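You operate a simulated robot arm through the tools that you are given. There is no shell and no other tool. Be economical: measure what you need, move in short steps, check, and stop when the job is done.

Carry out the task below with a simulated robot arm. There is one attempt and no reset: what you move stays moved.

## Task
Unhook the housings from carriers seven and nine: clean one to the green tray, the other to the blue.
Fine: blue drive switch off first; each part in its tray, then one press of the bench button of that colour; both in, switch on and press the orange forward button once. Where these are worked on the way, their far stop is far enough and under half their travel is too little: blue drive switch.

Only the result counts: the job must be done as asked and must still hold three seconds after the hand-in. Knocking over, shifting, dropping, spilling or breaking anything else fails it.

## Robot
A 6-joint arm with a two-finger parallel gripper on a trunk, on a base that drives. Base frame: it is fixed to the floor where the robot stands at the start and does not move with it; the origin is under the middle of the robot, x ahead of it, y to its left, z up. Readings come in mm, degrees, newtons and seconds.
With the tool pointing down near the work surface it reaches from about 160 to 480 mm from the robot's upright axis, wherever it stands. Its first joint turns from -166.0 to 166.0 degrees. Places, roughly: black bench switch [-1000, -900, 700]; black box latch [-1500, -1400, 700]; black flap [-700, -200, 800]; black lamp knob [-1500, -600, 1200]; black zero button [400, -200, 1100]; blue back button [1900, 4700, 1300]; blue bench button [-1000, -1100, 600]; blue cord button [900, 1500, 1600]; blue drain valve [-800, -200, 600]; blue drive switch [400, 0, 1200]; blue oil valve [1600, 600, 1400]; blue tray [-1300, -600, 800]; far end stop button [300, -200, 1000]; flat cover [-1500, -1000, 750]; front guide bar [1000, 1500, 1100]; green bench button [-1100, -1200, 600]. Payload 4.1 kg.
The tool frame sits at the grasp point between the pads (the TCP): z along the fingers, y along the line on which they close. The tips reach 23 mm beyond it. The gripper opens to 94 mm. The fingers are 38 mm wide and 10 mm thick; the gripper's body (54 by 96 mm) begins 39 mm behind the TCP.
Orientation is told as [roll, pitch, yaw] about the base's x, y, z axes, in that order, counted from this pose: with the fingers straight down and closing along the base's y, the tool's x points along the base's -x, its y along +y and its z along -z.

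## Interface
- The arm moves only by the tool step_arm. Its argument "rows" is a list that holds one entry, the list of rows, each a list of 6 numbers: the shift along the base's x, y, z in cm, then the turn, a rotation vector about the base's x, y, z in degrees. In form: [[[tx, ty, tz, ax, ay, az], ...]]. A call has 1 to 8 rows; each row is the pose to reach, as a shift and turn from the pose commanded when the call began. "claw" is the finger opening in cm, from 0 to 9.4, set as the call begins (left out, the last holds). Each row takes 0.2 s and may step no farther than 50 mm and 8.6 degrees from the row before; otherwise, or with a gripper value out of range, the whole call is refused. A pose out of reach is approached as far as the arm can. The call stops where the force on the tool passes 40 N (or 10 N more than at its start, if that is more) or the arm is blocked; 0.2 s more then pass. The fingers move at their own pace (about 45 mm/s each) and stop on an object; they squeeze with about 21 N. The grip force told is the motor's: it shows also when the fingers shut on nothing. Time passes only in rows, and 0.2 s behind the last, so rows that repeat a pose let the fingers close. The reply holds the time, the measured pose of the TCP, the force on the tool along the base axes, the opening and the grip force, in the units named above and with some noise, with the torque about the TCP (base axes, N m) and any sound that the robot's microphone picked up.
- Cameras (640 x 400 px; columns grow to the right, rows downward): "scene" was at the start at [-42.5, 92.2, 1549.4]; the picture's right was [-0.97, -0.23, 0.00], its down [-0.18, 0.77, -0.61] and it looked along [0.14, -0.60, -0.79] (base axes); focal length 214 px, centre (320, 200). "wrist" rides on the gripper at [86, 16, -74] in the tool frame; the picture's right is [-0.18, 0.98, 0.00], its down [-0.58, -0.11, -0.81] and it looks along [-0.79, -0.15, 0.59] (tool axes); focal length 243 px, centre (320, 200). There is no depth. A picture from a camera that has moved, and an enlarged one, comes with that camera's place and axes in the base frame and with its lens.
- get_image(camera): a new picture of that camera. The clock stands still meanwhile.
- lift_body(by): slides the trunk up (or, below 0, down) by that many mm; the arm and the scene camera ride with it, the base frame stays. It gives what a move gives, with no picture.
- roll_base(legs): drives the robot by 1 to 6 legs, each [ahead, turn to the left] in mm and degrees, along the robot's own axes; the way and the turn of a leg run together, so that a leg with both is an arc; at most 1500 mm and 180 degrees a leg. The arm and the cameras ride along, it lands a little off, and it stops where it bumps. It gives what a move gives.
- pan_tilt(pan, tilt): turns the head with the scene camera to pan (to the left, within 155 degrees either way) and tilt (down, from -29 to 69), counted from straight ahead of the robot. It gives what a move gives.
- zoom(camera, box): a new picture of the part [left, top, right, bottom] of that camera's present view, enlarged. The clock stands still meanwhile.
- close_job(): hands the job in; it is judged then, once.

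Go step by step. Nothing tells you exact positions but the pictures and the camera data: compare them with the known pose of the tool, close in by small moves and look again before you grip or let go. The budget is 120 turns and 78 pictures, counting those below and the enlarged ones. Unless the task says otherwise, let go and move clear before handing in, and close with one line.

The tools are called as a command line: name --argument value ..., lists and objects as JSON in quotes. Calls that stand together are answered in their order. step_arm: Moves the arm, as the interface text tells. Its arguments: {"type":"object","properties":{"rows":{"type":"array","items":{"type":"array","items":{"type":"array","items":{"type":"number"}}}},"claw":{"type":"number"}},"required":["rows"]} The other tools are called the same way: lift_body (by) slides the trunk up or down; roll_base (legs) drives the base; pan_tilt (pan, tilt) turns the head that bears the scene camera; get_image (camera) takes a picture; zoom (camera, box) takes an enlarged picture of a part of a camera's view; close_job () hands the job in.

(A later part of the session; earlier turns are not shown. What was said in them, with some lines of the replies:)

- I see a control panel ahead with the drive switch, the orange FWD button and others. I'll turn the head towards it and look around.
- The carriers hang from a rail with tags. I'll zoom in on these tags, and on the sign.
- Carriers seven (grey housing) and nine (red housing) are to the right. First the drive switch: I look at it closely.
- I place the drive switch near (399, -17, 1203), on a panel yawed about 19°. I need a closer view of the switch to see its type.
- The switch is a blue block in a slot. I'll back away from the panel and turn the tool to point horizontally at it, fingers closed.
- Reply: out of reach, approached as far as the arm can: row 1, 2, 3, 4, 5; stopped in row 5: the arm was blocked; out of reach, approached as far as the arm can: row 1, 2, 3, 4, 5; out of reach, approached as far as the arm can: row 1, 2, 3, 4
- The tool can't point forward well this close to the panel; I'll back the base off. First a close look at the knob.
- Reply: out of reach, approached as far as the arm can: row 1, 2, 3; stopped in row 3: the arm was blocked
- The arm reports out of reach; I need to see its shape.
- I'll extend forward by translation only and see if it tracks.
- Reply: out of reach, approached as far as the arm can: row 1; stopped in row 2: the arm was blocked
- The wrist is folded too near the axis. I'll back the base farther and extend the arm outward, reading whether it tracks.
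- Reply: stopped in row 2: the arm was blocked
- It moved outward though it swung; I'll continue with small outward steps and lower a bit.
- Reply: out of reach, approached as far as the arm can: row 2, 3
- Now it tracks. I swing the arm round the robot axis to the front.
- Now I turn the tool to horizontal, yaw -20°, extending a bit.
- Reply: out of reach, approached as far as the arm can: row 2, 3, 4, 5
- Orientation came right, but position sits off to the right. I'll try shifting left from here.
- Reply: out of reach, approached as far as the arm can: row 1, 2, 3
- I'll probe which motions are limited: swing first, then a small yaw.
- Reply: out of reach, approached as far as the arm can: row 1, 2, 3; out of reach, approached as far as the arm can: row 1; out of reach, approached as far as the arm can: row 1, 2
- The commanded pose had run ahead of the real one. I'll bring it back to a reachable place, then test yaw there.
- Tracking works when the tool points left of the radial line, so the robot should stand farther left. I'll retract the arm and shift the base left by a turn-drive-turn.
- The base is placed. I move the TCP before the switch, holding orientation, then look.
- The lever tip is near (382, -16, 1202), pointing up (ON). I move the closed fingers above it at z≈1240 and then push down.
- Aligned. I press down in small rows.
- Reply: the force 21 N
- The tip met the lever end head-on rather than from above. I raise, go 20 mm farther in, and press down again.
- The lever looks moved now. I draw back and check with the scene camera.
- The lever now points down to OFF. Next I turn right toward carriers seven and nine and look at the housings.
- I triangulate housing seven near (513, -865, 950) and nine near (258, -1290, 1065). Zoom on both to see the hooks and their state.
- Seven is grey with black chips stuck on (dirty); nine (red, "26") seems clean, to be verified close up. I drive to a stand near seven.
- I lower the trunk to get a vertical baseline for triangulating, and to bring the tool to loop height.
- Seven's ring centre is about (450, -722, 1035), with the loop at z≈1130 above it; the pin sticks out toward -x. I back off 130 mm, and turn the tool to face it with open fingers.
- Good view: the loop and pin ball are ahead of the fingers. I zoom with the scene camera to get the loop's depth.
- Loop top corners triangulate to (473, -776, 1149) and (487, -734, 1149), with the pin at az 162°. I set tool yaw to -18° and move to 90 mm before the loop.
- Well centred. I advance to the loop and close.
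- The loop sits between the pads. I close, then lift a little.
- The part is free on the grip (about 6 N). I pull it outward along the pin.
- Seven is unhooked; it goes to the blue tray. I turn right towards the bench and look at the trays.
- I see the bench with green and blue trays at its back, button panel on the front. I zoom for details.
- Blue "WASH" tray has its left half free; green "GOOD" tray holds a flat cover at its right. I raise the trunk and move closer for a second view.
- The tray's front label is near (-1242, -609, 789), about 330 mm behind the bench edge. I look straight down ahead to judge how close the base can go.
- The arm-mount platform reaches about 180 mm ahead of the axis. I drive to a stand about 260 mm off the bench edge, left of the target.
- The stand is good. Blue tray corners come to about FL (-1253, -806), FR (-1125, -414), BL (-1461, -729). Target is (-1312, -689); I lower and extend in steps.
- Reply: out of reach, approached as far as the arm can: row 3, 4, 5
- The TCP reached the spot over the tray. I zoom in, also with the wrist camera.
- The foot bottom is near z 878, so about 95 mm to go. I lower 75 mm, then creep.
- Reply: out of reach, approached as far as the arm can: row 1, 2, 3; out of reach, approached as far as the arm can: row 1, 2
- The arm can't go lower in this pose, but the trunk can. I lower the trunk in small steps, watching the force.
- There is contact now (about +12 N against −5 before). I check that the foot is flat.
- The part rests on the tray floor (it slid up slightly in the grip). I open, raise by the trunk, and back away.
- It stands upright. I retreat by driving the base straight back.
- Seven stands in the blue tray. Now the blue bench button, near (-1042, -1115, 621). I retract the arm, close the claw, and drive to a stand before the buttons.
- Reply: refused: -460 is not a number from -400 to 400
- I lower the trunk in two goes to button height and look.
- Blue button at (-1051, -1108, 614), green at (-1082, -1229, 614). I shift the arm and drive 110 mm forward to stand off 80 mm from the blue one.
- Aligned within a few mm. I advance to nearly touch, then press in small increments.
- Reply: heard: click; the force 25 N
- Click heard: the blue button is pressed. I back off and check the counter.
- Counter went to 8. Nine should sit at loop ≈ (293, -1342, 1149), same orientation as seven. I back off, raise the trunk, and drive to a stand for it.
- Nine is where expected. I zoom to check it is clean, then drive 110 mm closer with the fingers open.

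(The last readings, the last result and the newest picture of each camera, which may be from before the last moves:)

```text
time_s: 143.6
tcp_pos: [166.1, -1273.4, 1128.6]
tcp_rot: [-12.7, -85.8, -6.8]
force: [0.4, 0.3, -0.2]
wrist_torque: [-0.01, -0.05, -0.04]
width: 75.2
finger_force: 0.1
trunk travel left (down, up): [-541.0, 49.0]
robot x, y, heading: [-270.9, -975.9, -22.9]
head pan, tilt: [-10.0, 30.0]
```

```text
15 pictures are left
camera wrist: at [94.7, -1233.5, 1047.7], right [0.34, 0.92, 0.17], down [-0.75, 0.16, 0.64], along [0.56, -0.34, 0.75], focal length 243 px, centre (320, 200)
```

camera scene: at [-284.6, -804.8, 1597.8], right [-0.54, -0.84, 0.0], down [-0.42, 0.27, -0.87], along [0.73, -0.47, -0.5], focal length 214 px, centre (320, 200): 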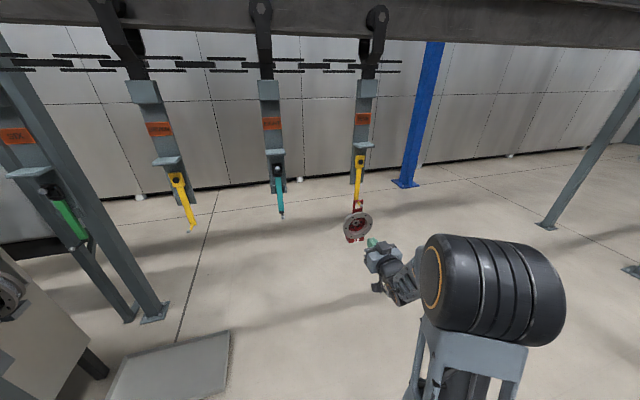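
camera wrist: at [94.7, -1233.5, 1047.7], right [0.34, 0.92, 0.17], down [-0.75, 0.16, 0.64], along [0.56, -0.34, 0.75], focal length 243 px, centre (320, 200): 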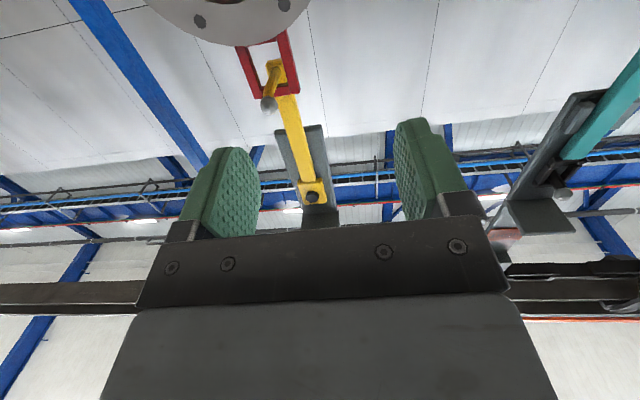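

Nine is clean, so it goes to green. Its loop centre is about (283, -1367); I shift the arm sideways, then drive 50 mm forward and check.

step_arm --rows '[[[-1, -2, 0.1, 0, 0, 0], [-2.1, -4.1, 0.2, 0, 0, 0]]]'

roll_base --legs '[[50, 0]]'

get_image --camera "wrist"

```text
time_s: 144.2
tcp_pos: [144.2, -1314.7, 1131.5]
tcp_rot: [-12.4, -85.8, -7.1]
force: [0.3, -0.4, -0.2]
wrist_torque: [0.01, 0.01, -0.01]
width: 75.0
finger_force: 0.1
trunk travel left (down, up): [-541.0, 49.0]
robot x, y, heading: [-269.6, -969.6, -23.1]
head pan, tilt: [-10.0, 30.0]
```

```text
time_s: 145.1
tcp_pos: [190.9, -1335.1, 1132.2]
tcp_rot: [-12.6, -85.8, -6.9]
force: [0.2, 0.1, 0.4]
wrist_torque: [0.0, -0.02, -0.01]
width: 74.9
finger_force: 0.0
trunk travel left (down, up): [-541.0, 49.0]
robot x, y, heading: [-223.0, -994.7, -22.8]
head pan, tilt: [-10.0, 30.0]
```

```text
14 pictures are left
camera wrist: at [120.0, -1294.0, 1049.3], right [0.34, 0.92, 0.17], down [-0.75, 0.16, 0.64], along [0.56, -0.34, 0.75], focal length 243 px, centre (320, 200)
```

wrist: 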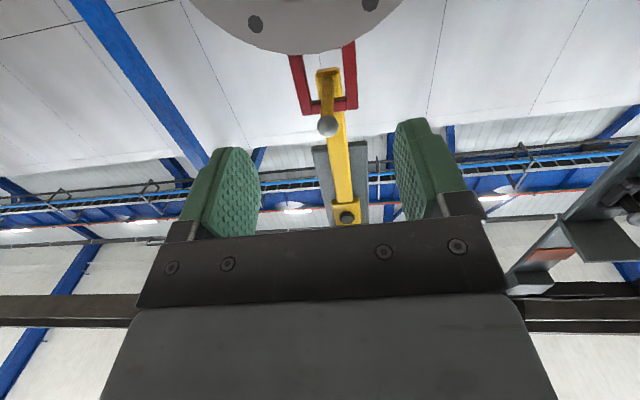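

Centred. I advance, close and lift.

step_arm --rows '[[[3, -1.05, 0, 0, 0, 0], [6, -2.1, 0, 0, 0, 0], [8.4, -2.9, 0, 0, 0, 0]]]'

step_arm --rows '[[[0, 0, 0, 0, 0, 0], [0, 0, 0, 0, 0, 0], [0, 0, 0, 0, 0, 0]]]' --claw 2

lift_body --by 18

```text
time_s: 145.9
tcp_pos: [274.2, -1364.5, 1132.1]
tcp_rot: [-12.3, -85.8, -7.2]
force: [-0.9, -0.4, 0.0]
wrist_torque: [0.0, 0.0, -0.03]
width: 74.9
finger_force: 0.0
trunk travel left (down, up): [-541.0, 49.0]
robot x, y, heading: [-223.9, -997.5, -23.0]
head pan, tilt: [-10.0, 30.0]
```

```text
time_s: 146.7
tcp_pos: [274.7, -1364.0, 1133.0]
tcp_rot: [-12.8, -85.9, -6.9]
force: [0.6, 0.5, 0.0]
wrist_torque: [0.0, -0.01, -0.01]
width: 44.0
finger_force: 21.2
trunk travel left (down, up): [-541.0, 49.0]
robot x, y, heading: [-223.7, -994.3, -23.0]
head pan, tilt: [-10.0, 30.0]
```

```text
time_s: 147.3
tcp_pos: [275.7, -1363.5, 1148.4]
tcp_rot: [-11.5, -85.6, -8.1]
force: [-0.4, 0.3, -11.6]
wrist_torque: [0.0, 0.01, 0.01]
width: 43.7
finger_force: 20.8
trunk travel left (down, up): [-559.0, 31.0]
robot x, y, heading: [-221.0, -993.5, -22.6]
head pan, tilt: [-10.0, 30.0]
```

It's lifted (about 12 N). I pull it outward.

step_arm --rows '[[[-2.4, 0.8, 0, 0, 0, 0], [-4.8, 1.6, 0, 0, 0, 0], [-7.2, 2.4, 0, 0, 0, 0], [-10.5, 3.5, 0, 0, 0, 0], [-14, 4.6, 0, 0, 0, 0]]]'

zoom --camera "scene" --box '[280, 120, 480, 280]'

```text
time_s: 148.5
tcp_pos: [132.4, -1317.2, 1148.5]
tcp_rot: [-13.1, -85.8, -6.4]
force: [0.1, 0.4, -10.7]
wrist_torque: [0.07, 0.12, 0.03]
width: 43.9
finger_force: 20.7
trunk travel left (down, up): [-559.0, 31.0]
robot x, y, heading: [-223.8, -993.7, -23.0]
head pan, tilt: [-10.0, 30.0]
```

```text
2.50 times, centred on (380, 200) of scene
camera zoom: at [-137.1, -867.6, 1615.8], right [-0.54, -0.84, 0.0], down [-0.42, 0.27, -0.87], along [0.73, -0.47, -0.5], focal length 536 px, centre (170, 200)
```

zoom: 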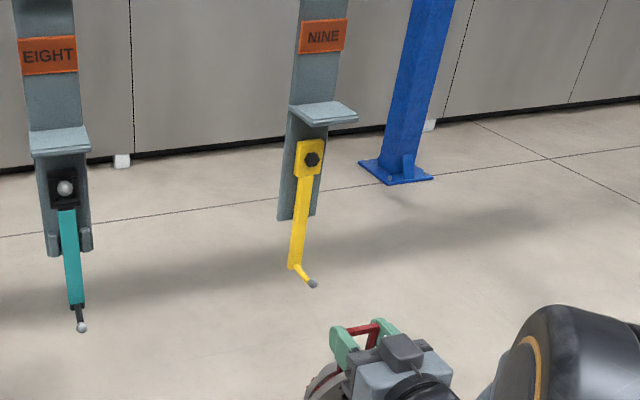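

Nine is free of the hook. I drive to a stand before the green tray (target about (-1436, -1085) in the free left part).

roll_base --legs '[[0, -114], [577, 0], [0, -60]]'

pan_tilt --pan 0 --tilt 55

get_image --camera "scene"

```text
time_s: 159.2
tcp_pos: [-1031.1, -1103.3, 1149.9]
tcp_rot: [-12.1, -85.8, 178.8]
force: [-1.3, -0.3, -11.4]
wrist_torque: [-0.02, -0.08, -0.01]
width: 43.9
finger_force: 21.0
trunk travel left (down, up): [-559.0, 31.0]
robot x, y, heading: [-640.9, -1385.4, 163.2]
head pan, tilt: [-10.0, 30.0]
```

```text
time_s: 160.1
tcp_pos: [-1030.9, -1104.7, 1149.4]
tcp_rot: [-12.0, -85.8, 178.7]
force: [0.8, 0.3, -11.6]
wrist_torque: [-0.07, -0.07, -0.01]
width: 43.9
finger_force: 21.1
trunk travel left (down, up): [-559.0, 31.0]
robot x, y, heading: [-639.6, -1389.9, 163.2]
head pan, tilt: [0.0, 55.0]
```

```text
12 pictures are left
camera scene: at [-702.0, -1544.8, 1579.8], right [0.29, 0.96, 0.0], down [0.78, -0.24, -0.57], along [-0.55, 0.17, -0.82], focal length 214 px, centre (320, 200)
```

scene: 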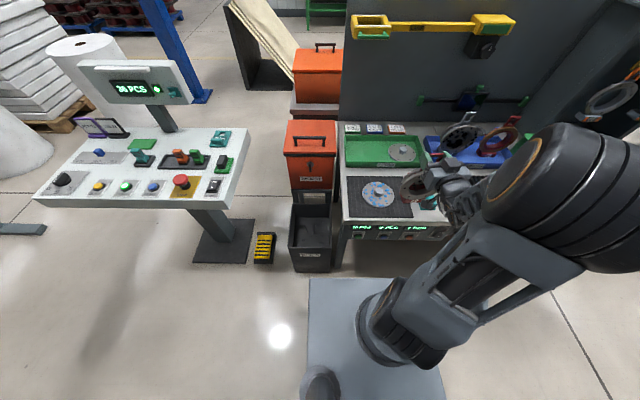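

The geometry agrees. I drive 200 mm forward and extend the arm over the tray, lowering.

roll_base --legs '[[200, 0]]'

step_arm --rows '[[[-3.5, -0.4, -1, 0, 0, 0], [-7, -0.8, -2, 0, 0, 0], [-10.5, -1.2, -3, 0, 0, 0], [-14, -1.6, -4, 0, 0, 0]]]'

```text
time_s: 161.7
tcp_pos: [-1223.5, -1046.4, 1148.7]
tcp_rot: [-11.8, -85.6, 178.4]
force: [-1.0, 0.2, -11.2]
wrist_torque: [-0.04, -0.03, 0.01]
width: 44.0
finger_force: 21.1
trunk travel left (down, up): [-559.0, 31.0]
robot x, y, heading: [-832.9, -1329.6, 163.3]
head pan, tilt: [0.0, 55.0]
```

```text
time_s: 162.7
tcp_pos: [-1363.4, -1064.3, 1107.3]
tcp_rot: [-11.6, -85.6, 178.2]
force: [-0.6, 0.3, -10.2]
wrist_torque: [0.0, -0.06, 0.01]
width: 43.8
finger_force: 21.4
trunk travel left (down, up): [-559.0, 31.0]
robot x, y, heading: [-833.2, -1330.2, 163.1]
head pan, tilt: [0.0, 55.0]
```

Tracking well; I complete the reach and look.

step_arm --rows '[[[-3, -0.3, -0.8, 0, 0, 0], [-6.3, -0.7, -1.5, 0, 0, 0]]]'

zoom --camera "scene" --box '[300, 60, 500, 220]'

```text
time_s: 163.3
tcp_pos: [-1427.1, -1071.2, 1093.1]
tcp_rot: [-11.7, -85.6, 178.5]
force: [-0.6, -0.7, -9.7]
wrist_torque: [-0.02, -0.02, 0.03]
width: 44.0
finger_force: 21.4
trunk travel left (down, up): [-559.0, 31.0]
robot x, y, heading: [-831.5, -1330.5, 163.5]
head pan, tilt: [0.0, 55.0]
```

```text
2.50 times, centred on (400, 140) of scene
camera zoom: at [-894.1, -1487.6, 1579.7], right [0.29, 0.96, 0.0], down [0.79, -0.24, -0.57], along [-0.55, 0.17, -0.82], focal length 536 px, centre (120, 350)
```

zoom: 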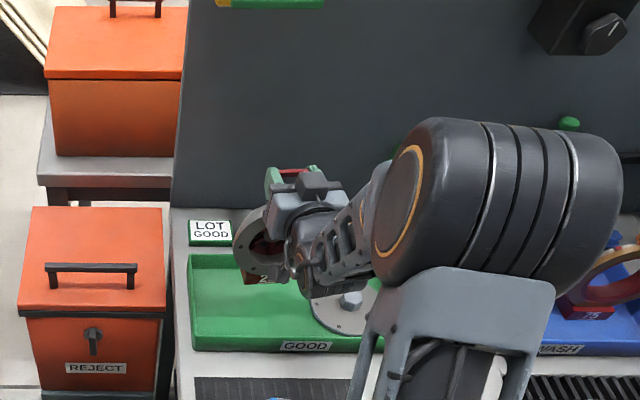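

The part hangs over the free left part of the green tray. I lower with the trunk.

lift_body --by -65

lift_body --by -6

lift_body --by -5

```text
time_s: 164.3
tcp_pos: [-1425.0, -1070.3, 1029.7]
tcp_rot: [-11.9, -85.6, 178.6]
force: [-0.2, -0.1, -10.8]
wrist_torque: [-0.05, -0.08, -0.04]
width: 44.3
finger_force: 20.9
trunk travel left (down, up): [-494.0, 96.0]
robot x, y, heading: [-830.8, -1331.4, 163.0]
head pan, tilt: [0.0, 55.0]
```

```text
time_s: 164.9
tcp_pos: [-1425.7, -1070.5, 1022.8]
tcp_rot: [-11.9, -85.7, 178.5]
force: [0.2, 0.7, -10.1]
wrist_torque: [-0.06, -0.08, 0.02]
width: 43.9
finger_force: 21.3
trunk travel left (down, up): [-488.0, 102.0]
robot x, y, heading: [-833.8, -1332.0, 163.0]
head pan, tilt: [0.0, 55.0]
```

```text
time_s: 165.4
tcp_pos: [-1425.5, -1070.1, 1017.2]
tcp_rot: [-11.9, -85.6, 178.5]
force: [0.4, 0.2, -9.8]
wrist_torque: [-0.12, -0.06, 0.01]
width: 44.1
finger_force: 21.2
trunk travel left (down, up): [-483.0, 107.0]
robot x, y, heading: [-834.6, -1330.1, 163.1]
head pan, tilt: [0.0, 55.0]
```

No contact yet; I continue in small steps.

lift_body --by -4

lift_body --by -4

```text
time_s: 166.0
tcp_pos: [-1424.8, -1069.8, 1014.3]
tcp_rot: [-12.0, -85.7, 178.6]
force: [0.5, 0.2, -10.5]
wrist_torque: [-0.04, -0.07, -0.01]
width: 43.8
finger_force: 20.9
trunk travel left (down, up): [-479.0, 111.0]
robot x, y, heading: [-830.6, -1328.5, 163.1]
head pan, tilt: [0.0, 55.0]
```

```text
time_s: 166.5
tcp_pos: [-1424.9, -1069.6, 1010.2]
tcp_rot: [-11.8, -85.7, 178.5]
force: [0.2, -0.9, -9.9]
wrist_torque: [-0.05, -0.08, 0.01]
width: 44.0
finger_force: 21.1
trunk travel left (down, up): [-475.0, 115.0]
robot x, y, heading: [-831.3, -1332.2, 163.3]
head pan, tilt: [0.0, 55.0]
```

Still hanging; continue.

lift_body --by -4

lift_body --by -4

zoom --camera "scene" --box '[340, 90, 440, 190]'

```text
time_s: 167.0
tcp_pos: [-1425.1, -1071.3, 1004.4]
tcp_rot: [-12.0, -85.7, 178.5]
force: [0.3, -0.3, -10.5]
wrist_torque: [-0.02, -0.06, 0.0]
width: 43.9
finger_force: 20.6
trunk travel left (down, up): [-471.0, 119.0]
robot x, y, heading: [-832.8, -1330.0, 163.1]
head pan, tilt: [0.0, 55.0]
```

```text
time_s: 167.6
tcp_pos: [-1425.6, -1070.8, 1002.1]
tcp_rot: [-12.2, -85.8, 178.7]
force: [-0.5, 1.4, -8.7]
wrist_torque: [-0.08, 0.11, 0.0]
width: 43.8
finger_force: 21.6
trunk travel left (down, up): [-467.0, 123.0]
robot x, y, heading: [-831.8, -1331.8, 163.4]
head pan, tilt: [0.0, 55.0]
```

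```text
4.00 times, centred on (390, 140) of scene
camera zoom: at [-893.0, -1487.5, 1487.8], right [0.29, 0.96, 0.0], down [0.78, -0.24, -0.57], along [-0.55, 0.17, -0.82], focal length 858 px, centre (40, 440)
```

zoom: 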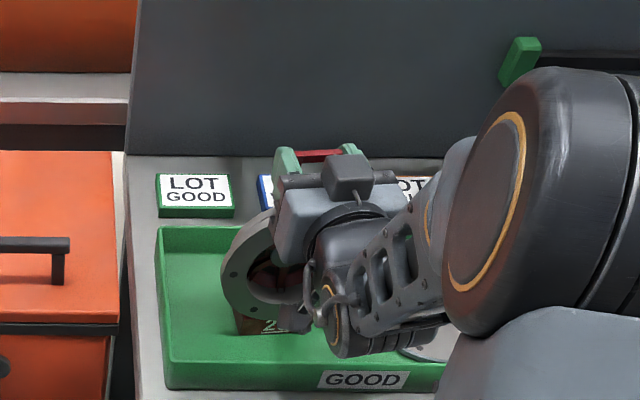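

Contact is beginning; a bit more.

lift_body --by -3

lift_body --by -2

```text
time_s: 168.1
tcp_pos: [-1425.2, -1070.7, 1003.4]
tcp_rot: [-13.5, -86.1, -180.0]
force: [-1.2, 0.6, 7.5]
wrist_torque: [-0.55, -0.03, -0.04]
width: 44.2
finger_force: 21.6
trunk travel left (down, up): [-464.0, 126.0]
robot x, y, heading: [-831.3, -1332.6, 163.4]
head pan, tilt: [0.0, 55.0]
```

```text
time_s: 168.6
tcp_pos: [-1424.0, -1070.8, 999.2]
tcp_rot: [-13.2, -86.0, 180.0]
force: [-2.2, 2.3, 13.2]
wrist_torque: [-0.55, 0.31, -0.04]
width: 43.7
finger_force: 20.9
trunk travel left (down, up): [-462.0, 128.0]
robot x, y, heading: [-832.0, -1332.0, 163.3]
head pan, tilt: [0.0, 55.0]
```

Firm contact: the part stands on the tray floor. I open, raise the trunk and back away.

step_arm --rows '[[[0, 0, 0, 0, 0, 0], [0, 0, 0, 0, 0, 0], [0, 0, 0, 0, 0, 0]]]' --claw 7.4

lift_body --by 20

roll_base --legs '[[-250, 0]]'

zoom --camera "scene" --box '[320, 60, 520, 260]'

```text
time_s: 169.4
tcp_pos: [-1424.6, -1071.1, 997.6]
tcp_rot: [-12.3, -85.7, 178.8]
force: [0.2, 0.4, 0.5]
wrist_torque: [0.0, 0.01, -0.03]
width: 74.2
finger_force: 0.0
trunk travel left (down, up): [-462.0, 128.0]
robot x, y, heading: [-831.8, -1329.7, 163.2]
head pan, tilt: [0.0, 55.0]
```

```text
time_s: 170.1
tcp_pos: [-1424.4, -1069.4, 1017.2]
tcp_rot: [-12.2, -85.6, 178.9]
force: [0.0, 0.8, -0.4]
wrist_torque: [0.0, 0.01, 0.0]
width: 73.8
finger_force: 0.0
trunk travel left (down, up): [-482.0, 108.0]
robot x, y, heading: [-834.2, -1327.7, 163.0]
head pan, tilt: [0.0, 55.0]
```

```text
time_s: 171.9
tcp_pos: [-1186.4, -1142.9, 1017.8]
tcp_rot: [-12.3, -85.8, 179.0]
force: [0.4, 0.2, -0.1]
wrist_torque: [-0.01, -0.01, 0.03]
width: 73.9
finger_force: 0.0
trunk travel left (down, up): [-482.0, 108.0]
robot x, y, heading: [-593.3, -1403.1, 163.3]
head pan, tilt: [0.0, 55.0]
```

```text
2.00 times, centred on (420, 160) of scene
camera zoom: at [-652.5, -1560.0, 1502.8], right [0.29, 0.96, 0.0], down [0.78, -0.24, -0.57], along [-0.55, 0.17, -0.82], focal length 429 px, centre (120, 280)
```

zoom: 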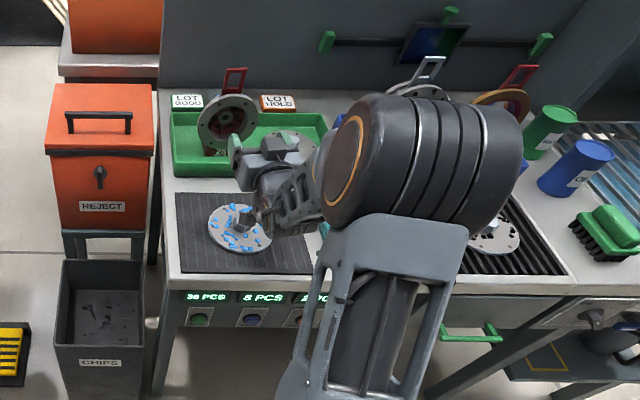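

Nine stands in the green tray. Now the green button: retract the arm, close the fingers, back up a bit, and lower to button height.

step_arm --rows '[[[4, -1.2, 0, 0, 0, 0], [8, -2.4, 0, 0, 0, 0], [8, -2.4, 0, 0, 0, 0]]]' --claw 0

roll_base --legs '[[0, -12], [-246, 0], [0, 12]]'

lift_body --by -400

roll_base --legs '[[115, 0]]'

get_image --camera "wrist"

```text
time_s: 172.7
tcp_pos: [-1104.8, -1167.4, 1017.7]
tcp_rot: [-12.4, -85.8, 179.1]
force: [1.3, -0.7, -0.1]
wrist_torque: [0.03, 0.0, -0.03]
width: 2.9
finger_force: 0.0
trunk travel left (down, up): [-482.0, 108.0]
robot x, y, heading: [-591.7, -1399.8, 163.2]
head pan, tilt: [0.0, 55.0]
```

```text
time_s: 176.0
tcp_pos: [-889.4, -1285.5, 1017.6]
tcp_rot: [-12.3, -85.8, 178.9]
force: [-0.3, -1.0, 0.9]
wrist_torque: [0.0, -0.02, -0.01]
width: 0.0
finger_force: 20.7
trunk travel left (down, up): [-482.0, 108.0]
robot x, y, heading: [-375.0, -1524.7, 163.0]
head pan, tilt: [0.0, 55.0]
```

```text
time_s: 179.9
tcp_pos: [-889.1, -1283.8, 616.4]
tcp_rot: [-12.2, -85.8, 178.8]
force: [-0.2, 0.3, 0.9]
wrist_torque: [0.03, 0.0, 0.01]
width: 0.0
finger_force: 21.1
trunk travel left (down, up): [-82.0, 508.0]
robot x, y, heading: [-380.6, -1522.1, 163.2]
head pan, tilt: [0.0, 55.0]
```

```text
time_s: 181.1
tcp_pos: [-999.9, -1252.7, 616.9]
tcp_rot: [-12.3, -85.8, 178.7]
force: [0.0, -0.1, 0.1]
wrist_torque: [0.02, 0.01, 0.01]
width: 0.1
finger_force: 21.3
trunk travel left (down, up): [-82.0, 508.0]
robot x, y, heading: [-489.9, -1486.8, 163.0]
head pan, tilt: [0.0, 55.0]
```

```text
8 pictures are left
camera wrist: at [-924.0, -1285.6, 535.7], right [-0.24, -0.96, 0.17], down [0.76, -0.08, 0.64], along [-0.6, 0.28, 0.75], focal length 243 px, centre (320, 200)
```

wrist: 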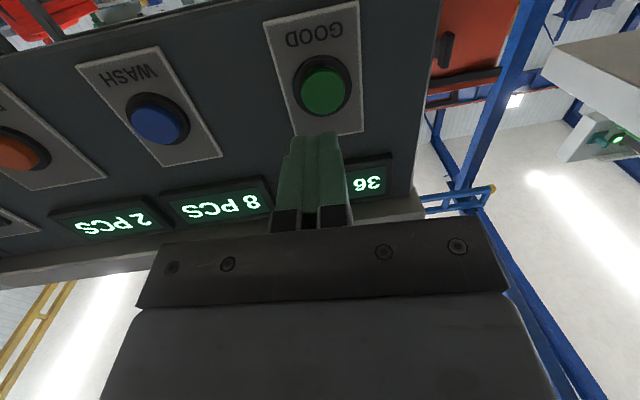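

Aligned with the green button. I advance and press as before.

step_arm --rows '[[[-2.3, 0.55, 0, 0, 0, 0], [-4.6, 1.1, 0, 0, 0, 0]]]'

step_arm --rows '[[[-0.4, 0.1, 0, 0, 0, 0], [-0.8, 0.2, 0, 0, 0, 0]]]'

```text
time_s: 181.7
tcp_pos: [-1044.2, -1240.2, 618.0]
tcp_rot: [-12.2, -85.8, 178.9]
force: [0.3, 0.3, -0.8]
wrist_torque: [0.02, -0.01, 0.0]
width: 0.0
finger_force: 21.1
trunk travel left (down, up): [-82.0, 508.0]
robot x, y, heading: [-487.1, -1488.7, 163.2]
head pan, tilt: [0.0, 55.0]
```

```text
time_s: 182.3
tcp_pos: [-1052.9, -1240.0, 616.9]
tcp_rot: [-11.9, -85.6, 178.6]
force: [0.2, 1.5, 0.2]
wrist_torque: [0.01, 0.0, 0.01]
width: 0.1
finger_force: 20.5
trunk travel left (down, up): [-82.0, 508.0]
robot x, y, heading: [-486.8, -1488.2, 163.0]
head pan, tilt: [0.0, 55.0]
```

No contact yet; a bit more.

step_arm --rows '[[[-0.3, 0.07, 0, 0, 0, 0], [-0.6, 0.14, 0, 0, 0, 0]]]'

```text
time_s: 182.9
tcp_pos: [-1059.2, -1237.7, 616.9]
tcp_rot: [-11.6, -85.8, 178.3]
force: [4.8, 0.1, -0.3]
wrist_torque: [-0.02, 0.03, -0.03]
width: 0.1
finger_force: 21.2
trunk travel left (down, up): [-82.0, 508.0]
robot x, y, heading: [-484.7, -1491.6, 163.1]
head pan, tilt: [0.0, 55.0]
heard: click
```

Click heard. I back off and verify the counter.

step_arm --rows '[[[3, -0.7, 0, 0, 0, 0], [6, -1.4, 0, 0, 0, 0], [9, -2.1, 0, 0, 0, 0]]]'

zoom --camera "wrist" --box '[140, 60, 460, 240]'

```text
time_s: 183.7
tcp_pos: [-968.7, -1256.2, 616.7]
tcp_rot: [-11.4, -85.6, 177.9]
force: [0.3, -0.2, 0.5]
wrist_torque: [0.01, 0.02, 0.03]
width: 0.3
finger_force: 21.2
trunk travel left (down, up): [-82.0, 508.0]
robot x, y, heading: [-488.8, -1489.0, 163.5]
head pan, tilt: [0.0, 55.0]
```

```text
2.00 times, centred on (300, 150) of wrist
camera zoom: at [-894.0, -1291.1, 535.6], right [-0.24, -0.96, 0.17], down [0.76, -0.08, 0.64], along [-0.6, 0.28, 0.75], focal length 485 px, centre (360, 300)
```

zoom: 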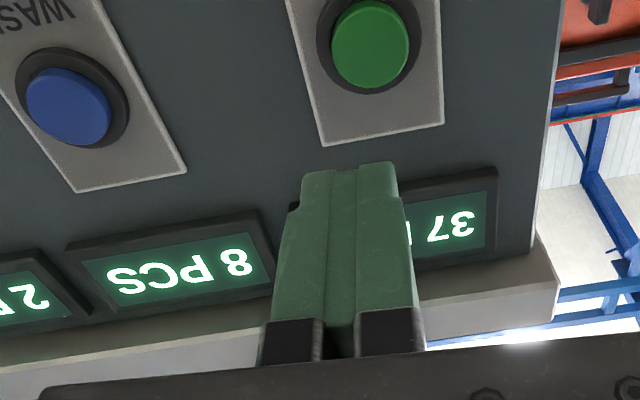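

Counter 37. Both parts and both button presses are done; now back to the panel. I raise the trunk fully and drive around to the former stand.

lift_body --by 400

lift_body --by 106

roll_base --legs '[[0, -92.4], [1046, 0], [0, 28.6], [657, 0]]'

```text
time_s: 187.5
tcp_pos: [-969.3, -1257.2, 1018.1]
tcp_rot: [-11.3, -85.9, 178.0]
force: [0.1, -0.5, 0.0]
wrist_torque: [0.0, 0.01, 0.02]
width: 0.1
finger_force: 20.8
trunk travel left (down, up): [-482.0, 108.0]
robot x, y, heading: [-489.6, -1485.9, 163.1]
head pan, tilt: [0.0, 55.0]
```

```text
time_s: 188.9
tcp_pos: [-970.1, -1257.5, 1123.7]
tcp_rot: [-11.4, -85.7, 177.9]
force: [0.4, 0.2, 0.4]
wrist_torque: [0.02, -0.02, 0.0]
width: 0.1
finger_force: 21.4
trunk travel left (down, up): [-588.0, 2.0]
robot x, y, heading: [-483.4, -1489.8, 163.1]
head pan, tilt: [0.0, 55.0]
```

```text
time_s: 202.8
tcp_pos: [-285.2, 690.7, 1123.3]
tcp_rot: [-11.3, -85.7, 115.0]
force: [-0.6, 0.0, 0.2]
wrist_torque: [0.01, -0.02, 0.0]
width: 0.1
finger_force: 21.0
trunk travel left (down, up): [-588.0, 2.0]
robot x, y, heading: [-275.6, 154.9, 100.0]
head pan, tilt: [0.0, 55.0]
```

Now turn to heading about -10°, and look with the wrist camera.

roll_base --legs '[[0, -110]]'

get_image --camera "wrist"

```text
time_s: 207.9
tcp_pos: [233.6, -19.8, 1123.4]
tcp_rot: [-11.3, -85.9, 4.3]
force: [0.2, -0.6, 0.0]
wrist_torque: [-0.05, 0.0, 0.0]
width: 0.1
finger_force: 21.5
trunk travel left (down, up): [-588.0, 2.0]
robot x, y, heading: [-275.5, 153.5, -10.6]
head pan, tilt: [0.0, 55.0]
```

```text
6 pictures are left
camera wrist: at [154.7, 4.3, 1041.7], right [0.13, 0.98, 0.17], down [-0.77, -0.01, 0.64], along [0.63, -0.22, 0.75], focal length 243 px, centre (320, 200)
```

wrist: 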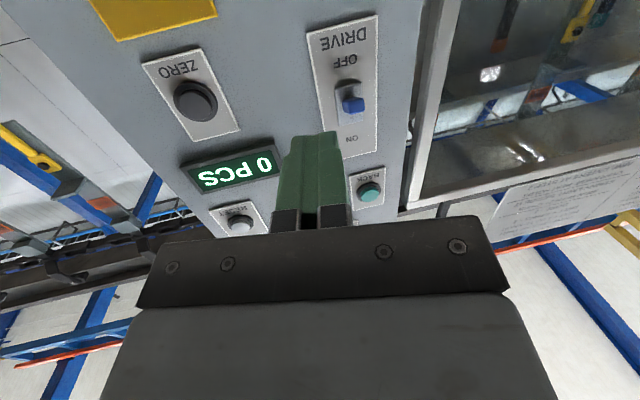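

Lever tip (OFF) is near (384, -16, 1165). I drive 70 mm ahead, then slide the closed fingers in under it.

roll_base --legs '[[70, 0]]'

step_arm --rows '[[[2, 1.85, -0.3, 0, 0, 0], [5, 1.85, -0.3, 0, 0, 0]]]'

```text
time_s: 208.9
tcp_pos: [303.9, -33.0, 1123.1]
tcp_rot: [-11.2, -85.7, 4.2]
force: [0.1, 0.1, 0.8]
wrist_torque: [-0.01, -0.02, -0.03]
width: 0.0
finger_force: 21.5
trunk travel left (down, up): [-588.0, 2.0]
robot x, y, heading: [-199.8, 144.2, -10.1]
head pan, tilt: [0.0, 55.0]
```

```text
time_s: 209.5
tcp_pos: [354.0, -17.5, 1122.7]
tcp_rot: [-4.2, -85.6, -2.4]
force: [-0.3, 0.3, 0.5]
wrist_torque: [-0.02, -0.01, -0.01]
width: 0.0
finger_force: 21.4
out of reach, approached as far as the arm can: row 1, 2
trunk travel left (down, up): [-588.0, 2.0]
robot x, y, heading: [-203.4, 140.3, -10.3]
head pan, tilt: [0.0, 55.0]
```

I go the last 20 mm in and check by picture.

step_arm --rows '[[[1, 0.15, 0, 0, 0, 0], [2, 0.2, 0, 0, 0, 0]]]'

get_image --camera "wrist"

```text
time_s: 210.1
tcp_pos: [375.4, -18.9, 1127.9]
tcp_rot: [-1.7, -85.8, -5.1]
force: [-0.6, -0.7, 0.8]
wrist_torque: [-0.01, -0.01, 0.03]
width: 0.2
finger_force: 21.6
out of reach, approached as far as the arm can: row 2
trunk travel left (down, up): [-588.0, 2.0]
robot x, y, heading: [-204.1, 142.0, -10.3]
head pan, tilt: [0.0, 55.0]
```

```text
5 pictures are left
camera wrist: at [297.8, 7.3, 1046.5], right [0.13, 0.97, 0.18], down [-0.77, -0.01, 0.64], along [0.63, -0.22, 0.75], focal length 243 px, centre (320, 200)
```

wrist: 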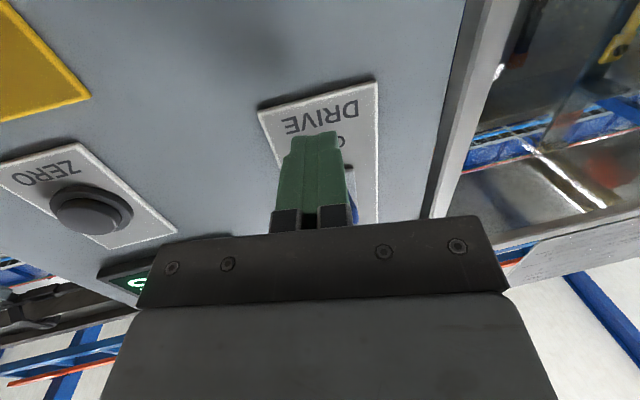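

The finger is under the lever; I nudge 4 mm left and raise to flip it ON.

step_arm --rows '[[[0, 0.4, 0.5, 0, 0, 0], [0, 0.4, 1.5, 0, 0, 0], [0, 0.4, 2.5, 0, 0, 0], [0, 0.4, 3.5, 0, 0, 0], [0, 0.4, 4.5, 0, 0, 0], [0, 0.4, 5.3, 0, 0, 0]]]'

```text
time_s: 211.5
tcp_pos: [374.3, -13.4, 1176.2]
tcp_rot: [-8.8, -85.0, 1.9]
force: [-5.0, 1.9, -19.0]
wrist_torque: [0.1, 0.36, 0.1]
width: 0.4
finger_force: 21.3
trunk travel left (down, up): [-588.0, 2.0]
robot x, y, heading: [-207.9, 145.4, -10.3]
head pan, tilt: [0.0, 55.0]
```

The force rose to 19 N, near the stop. A little more, then retreat and look.

step_arm --rows '[[[0, 0, 0.4, 0, 0, 0], [0, 0, 0.8, 0, 0, 0]]]'

step_arm --rows '[[[0, 0, -1.5, 0, 0, 0], [-3, 0, -2.5, 0, 0, 0], [-7, 0, -3, 0, 0, 0], [-11, -1, -3, 0, 0, 0]]]'

get_image --camera "wrist"

```text
time_s: 212.0
tcp_pos: [372.8, -14.2, 1177.7]
tcp_rot: [-7.1, -84.4, 0.0]
force: [-4.1, 1.2, -4.7]
wrist_torque: [0.01, 0.07, -0.08]
width: 0.1
finger_force: 21.2
trunk travel left (down, up): [-588.0, 2.0]
robot x, y, heading: [-202.4, 143.0, -10.3]
head pan, tilt: [0.0, 55.0]
stopped in row 2: the force on the tool passed its limit at 42 N (the readings are from after the stop); the commanded pose is now the measured one
```

```text
time_s: 213.0
tcp_pos: [261.1, -22.4, 1148.4]
tcp_rot: [-7.6, -84.7, 0.6]
force: [-0.2, -0.5, 0.5]
wrist_torque: [-0.03, 0.01, 0.02]
width: 0.0
finger_force: 20.5
trunk travel left (down, up): [-588.0, 2.0]
robot x, y, heading: [-205.5, 142.9, -10.5]
head pan, tilt: [0.0, 55.0]
```

```text
4 pictures are left
camera wrist: at [182.2, 0.9, 1068.7], right [0.14, 0.98, 0.17], down [-0.76, -0.01, 0.65], along [0.64, -0.22, 0.74], focal length 243 px, centre (320, 200)
```

wrist: 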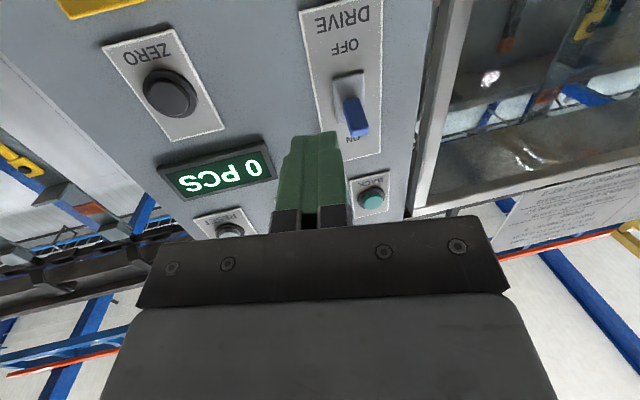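

Lever is ON again. FWD is about (392, -108, 1355), midway between BACK and RESET. I raise the tool to that height at a distance.

step_arm --rows '[[[0, -1.4, 4.2, 0, 0, 0], [0, -2.8, 8.4, 0, 0, 0], [0, -4.2, 12.6, 0, 0, 0], [0, -5.6, 16.8, 0, 0, 0], [0, -7, 20.7, 0, 0, 0]]]'

```text
time_s: 214.2
tcp_pos: [262.0, -92.8, 1355.0]
tcp_rot: [-7.8, -84.6, 0.8]
force: [-0.8, 0.0, -0.2]
wrist_torque: [0.04, 0.02, 0.0]
width: 0.0
finger_force: 21.0
trunk travel left (down, up): [-588.0, 2.0]
robot x, y, heading: [-201.8, 147.1, -10.4]
head pan, tilt: [0.0, 55.0]
```

Tracks well. I yaw 8° to be more square and look.

step_arm --rows '[[[2, 0.5, 0, 0, 0, -4], [3.8, 0.9, 0, 0, 0, -8]]]'

get_image --camera "wrist"

```text
time_s: 214.8
tcp_pos: [301.5, -85.1, 1355.1]
tcp_rot: [-7.5, -84.5, -7.4]
force: [0.9, 0.5, -0.4]
wrist_torque: [-0.01, 0.05, -0.01]
width: 0.0
finger_force: 20.6
trunk travel left (down, up): [-588.0, 2.0]
robot x, y, heading: [-206.7, 146.3, -10.3]
head pan, tilt: [0.0, 55.0]
```

```text
3 pictures are left
camera wrist: at [225.5, -49.4, 1274.9], right [0.27, 0.95, 0.17], down [-0.75, 0.1, 0.66], along [0.6, -0.31, 0.74], focal length 243 px, centre (320, 200)
```

wrist: 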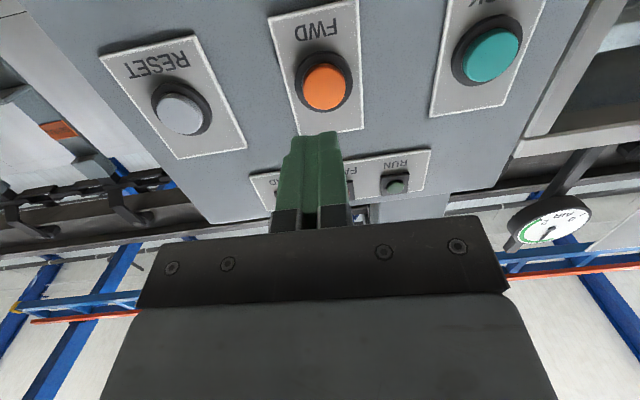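

Aligned with FWD. I advance, then press in small steps.

step_arm --rows '[[[2.3, -0.6, -0.2, 0, 0, 0], [4.6, -1.2, -0.3, 0, 0, 0]]]'

step_arm --rows '[[[0.35, -0.1, 0, 0, 0, 0], [0.7, -0.2, 0, 0, 0, 0]]]'

```text
time_s: 215.4
tcp_pos: [347.0, -96.9, 1352.1]
tcp_rot: [-7.1, -84.6, -7.9]
force: [0.4, 0.3, 0.1]
wrist_torque: [0.02, 0.02, 0.03]
width: 0.0
finger_force: 20.2
trunk travel left (down, up): [-588.0, 2.0]
robot x, y, heading: [-206.0, 146.0, -10.4]
head pan, tilt: [0.0, 55.0]
```

```text
time_s: 216.0
tcp_pos: [354.6, -98.9, 1353.2]
tcp_rot: [-7.5, -84.8, -7.5]
force: [0.1, 0.1, 0.5]
wrist_torque: [0.0, 0.01, 0.0]
width: 0.0
finger_force: 20.9
trunk travel left (down, up): [-588.0, 2.0]
robot x, y, heading: [-205.4, 146.6, -10.5]
head pan, tilt: [0.0, 55.0]
```

step_arm --rows '[[[0.3, -0.08, 0, 0, 0, 0], [0.6, -0.16, 0, 0, 0, 0]]]'

```text
time_s: 216.6
tcp_pos: [360.2, -99.8, 1352.8]
tcp_rot: [-7.5, -84.6, -7.3]
force: [-0.9, 0.2, -1.1]
wrist_torque: [0.0, -0.01, -0.01]
width: 0.0
finger_force: 20.9
trunk travel left (down, up): [-588.0, 2.0]
robot x, y, heading: [-199.1, 145.8, -10.3]
head pan, tilt: [0.0, 55.0]
```

No contact yet; I continue with 3 mm steps.

step_arm --rows '[[[0.3, -0.08, 0, 0, 0, 0], [0.6, -0.16, 0, 0, 0, 0]]]'

```text
time_s: 217.2
tcp_pos: [364.9, -102.5, 1353.2]
tcp_rot: [-7.8, -84.7, -7.3]
force: [-4.5, 0.8, 1.6]
wrist_torque: [0.0, -0.07, -0.02]
width: 0.3
finger_force: 21.3
trunk travel left (down, up): [-588.0, 2.0]
robot x, y, heading: [-202.8, 141.4, -10.4]
head pan, tilt: [0.0, 55.0]
heard: click
```

Click heard on FWD. I withdraw and check the panel.

step_arm --rows '[[[-3, 0.8, 0, 0, 0, 0], [-6, 1.6, 0, 0, 0, 0], [-9, 2.4, 0, 0, 0, 0], [-12, 3, 0, 0, 0, 0]]]'

pan_tilt --pan -10 --tilt 30

get_image --camera "scene"

```text
time_s: 218.2
tcp_pos: [245.7, -70.9, 1353.6]
tcp_rot: [-7.6, -84.7, -7.3]
force: [-0.8, 0.8, 1.2]
wrist_torque: [-0.04, -0.02, 0.01]
width: 0.2
finger_force: 20.8
trunk travel left (down, up): [-588.0, 2.0]
robot x, y, heading: [-203.9, 143.5, -10.4]
head pan, tilt: [0.0, 55.0]
```

```text
time_s: 219.1
tcp_pos: [247.5, -70.6, 1352.6]
tcp_rot: [-7.5, -84.6, -7.4]
force: [0.5, 0.0, -0.2]
wrist_torque: [0.01, 0.03, 0.0]
width: 0.0
finger_force: 21.2
trunk travel left (down, up): [-588.0, 2.0]
robot x, y, heading: [-204.1, 143.9, -10.6]
head pan, tilt: [-10.0, 30.0]
```

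```text
2 pictures are left
camera scene: at [-147.1, 285.6, 1644.7], right [-0.35, -0.94, 0.0], down [-0.47, 0.17, -0.87], along [0.81, -0.3, -0.5], focal length 214 px, centre (320, 200)
```

scene: 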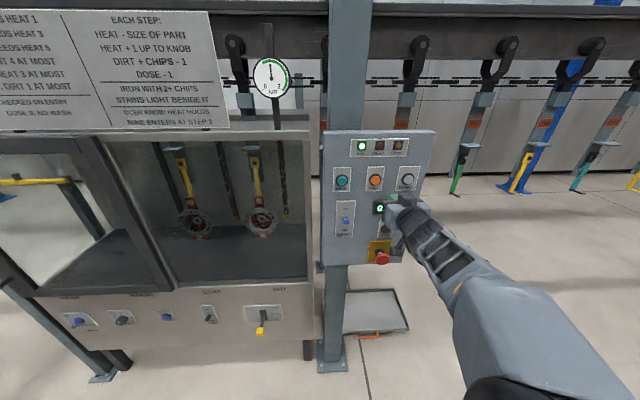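

The RUN lamp is lit and the carriers are moving. Both parts are in their trays, and the arm is clear, so I hand in.

close_job

```text
The job is handed in.
```

The job is handed in: dirty housing seven is in the blue tray and clean housing nine in the green. Each bench button was pressed once (counters went from 7 to 8 and from 36 to 37), the drive switch is back on, and forward was pressed once, with the RUN lamp lit.
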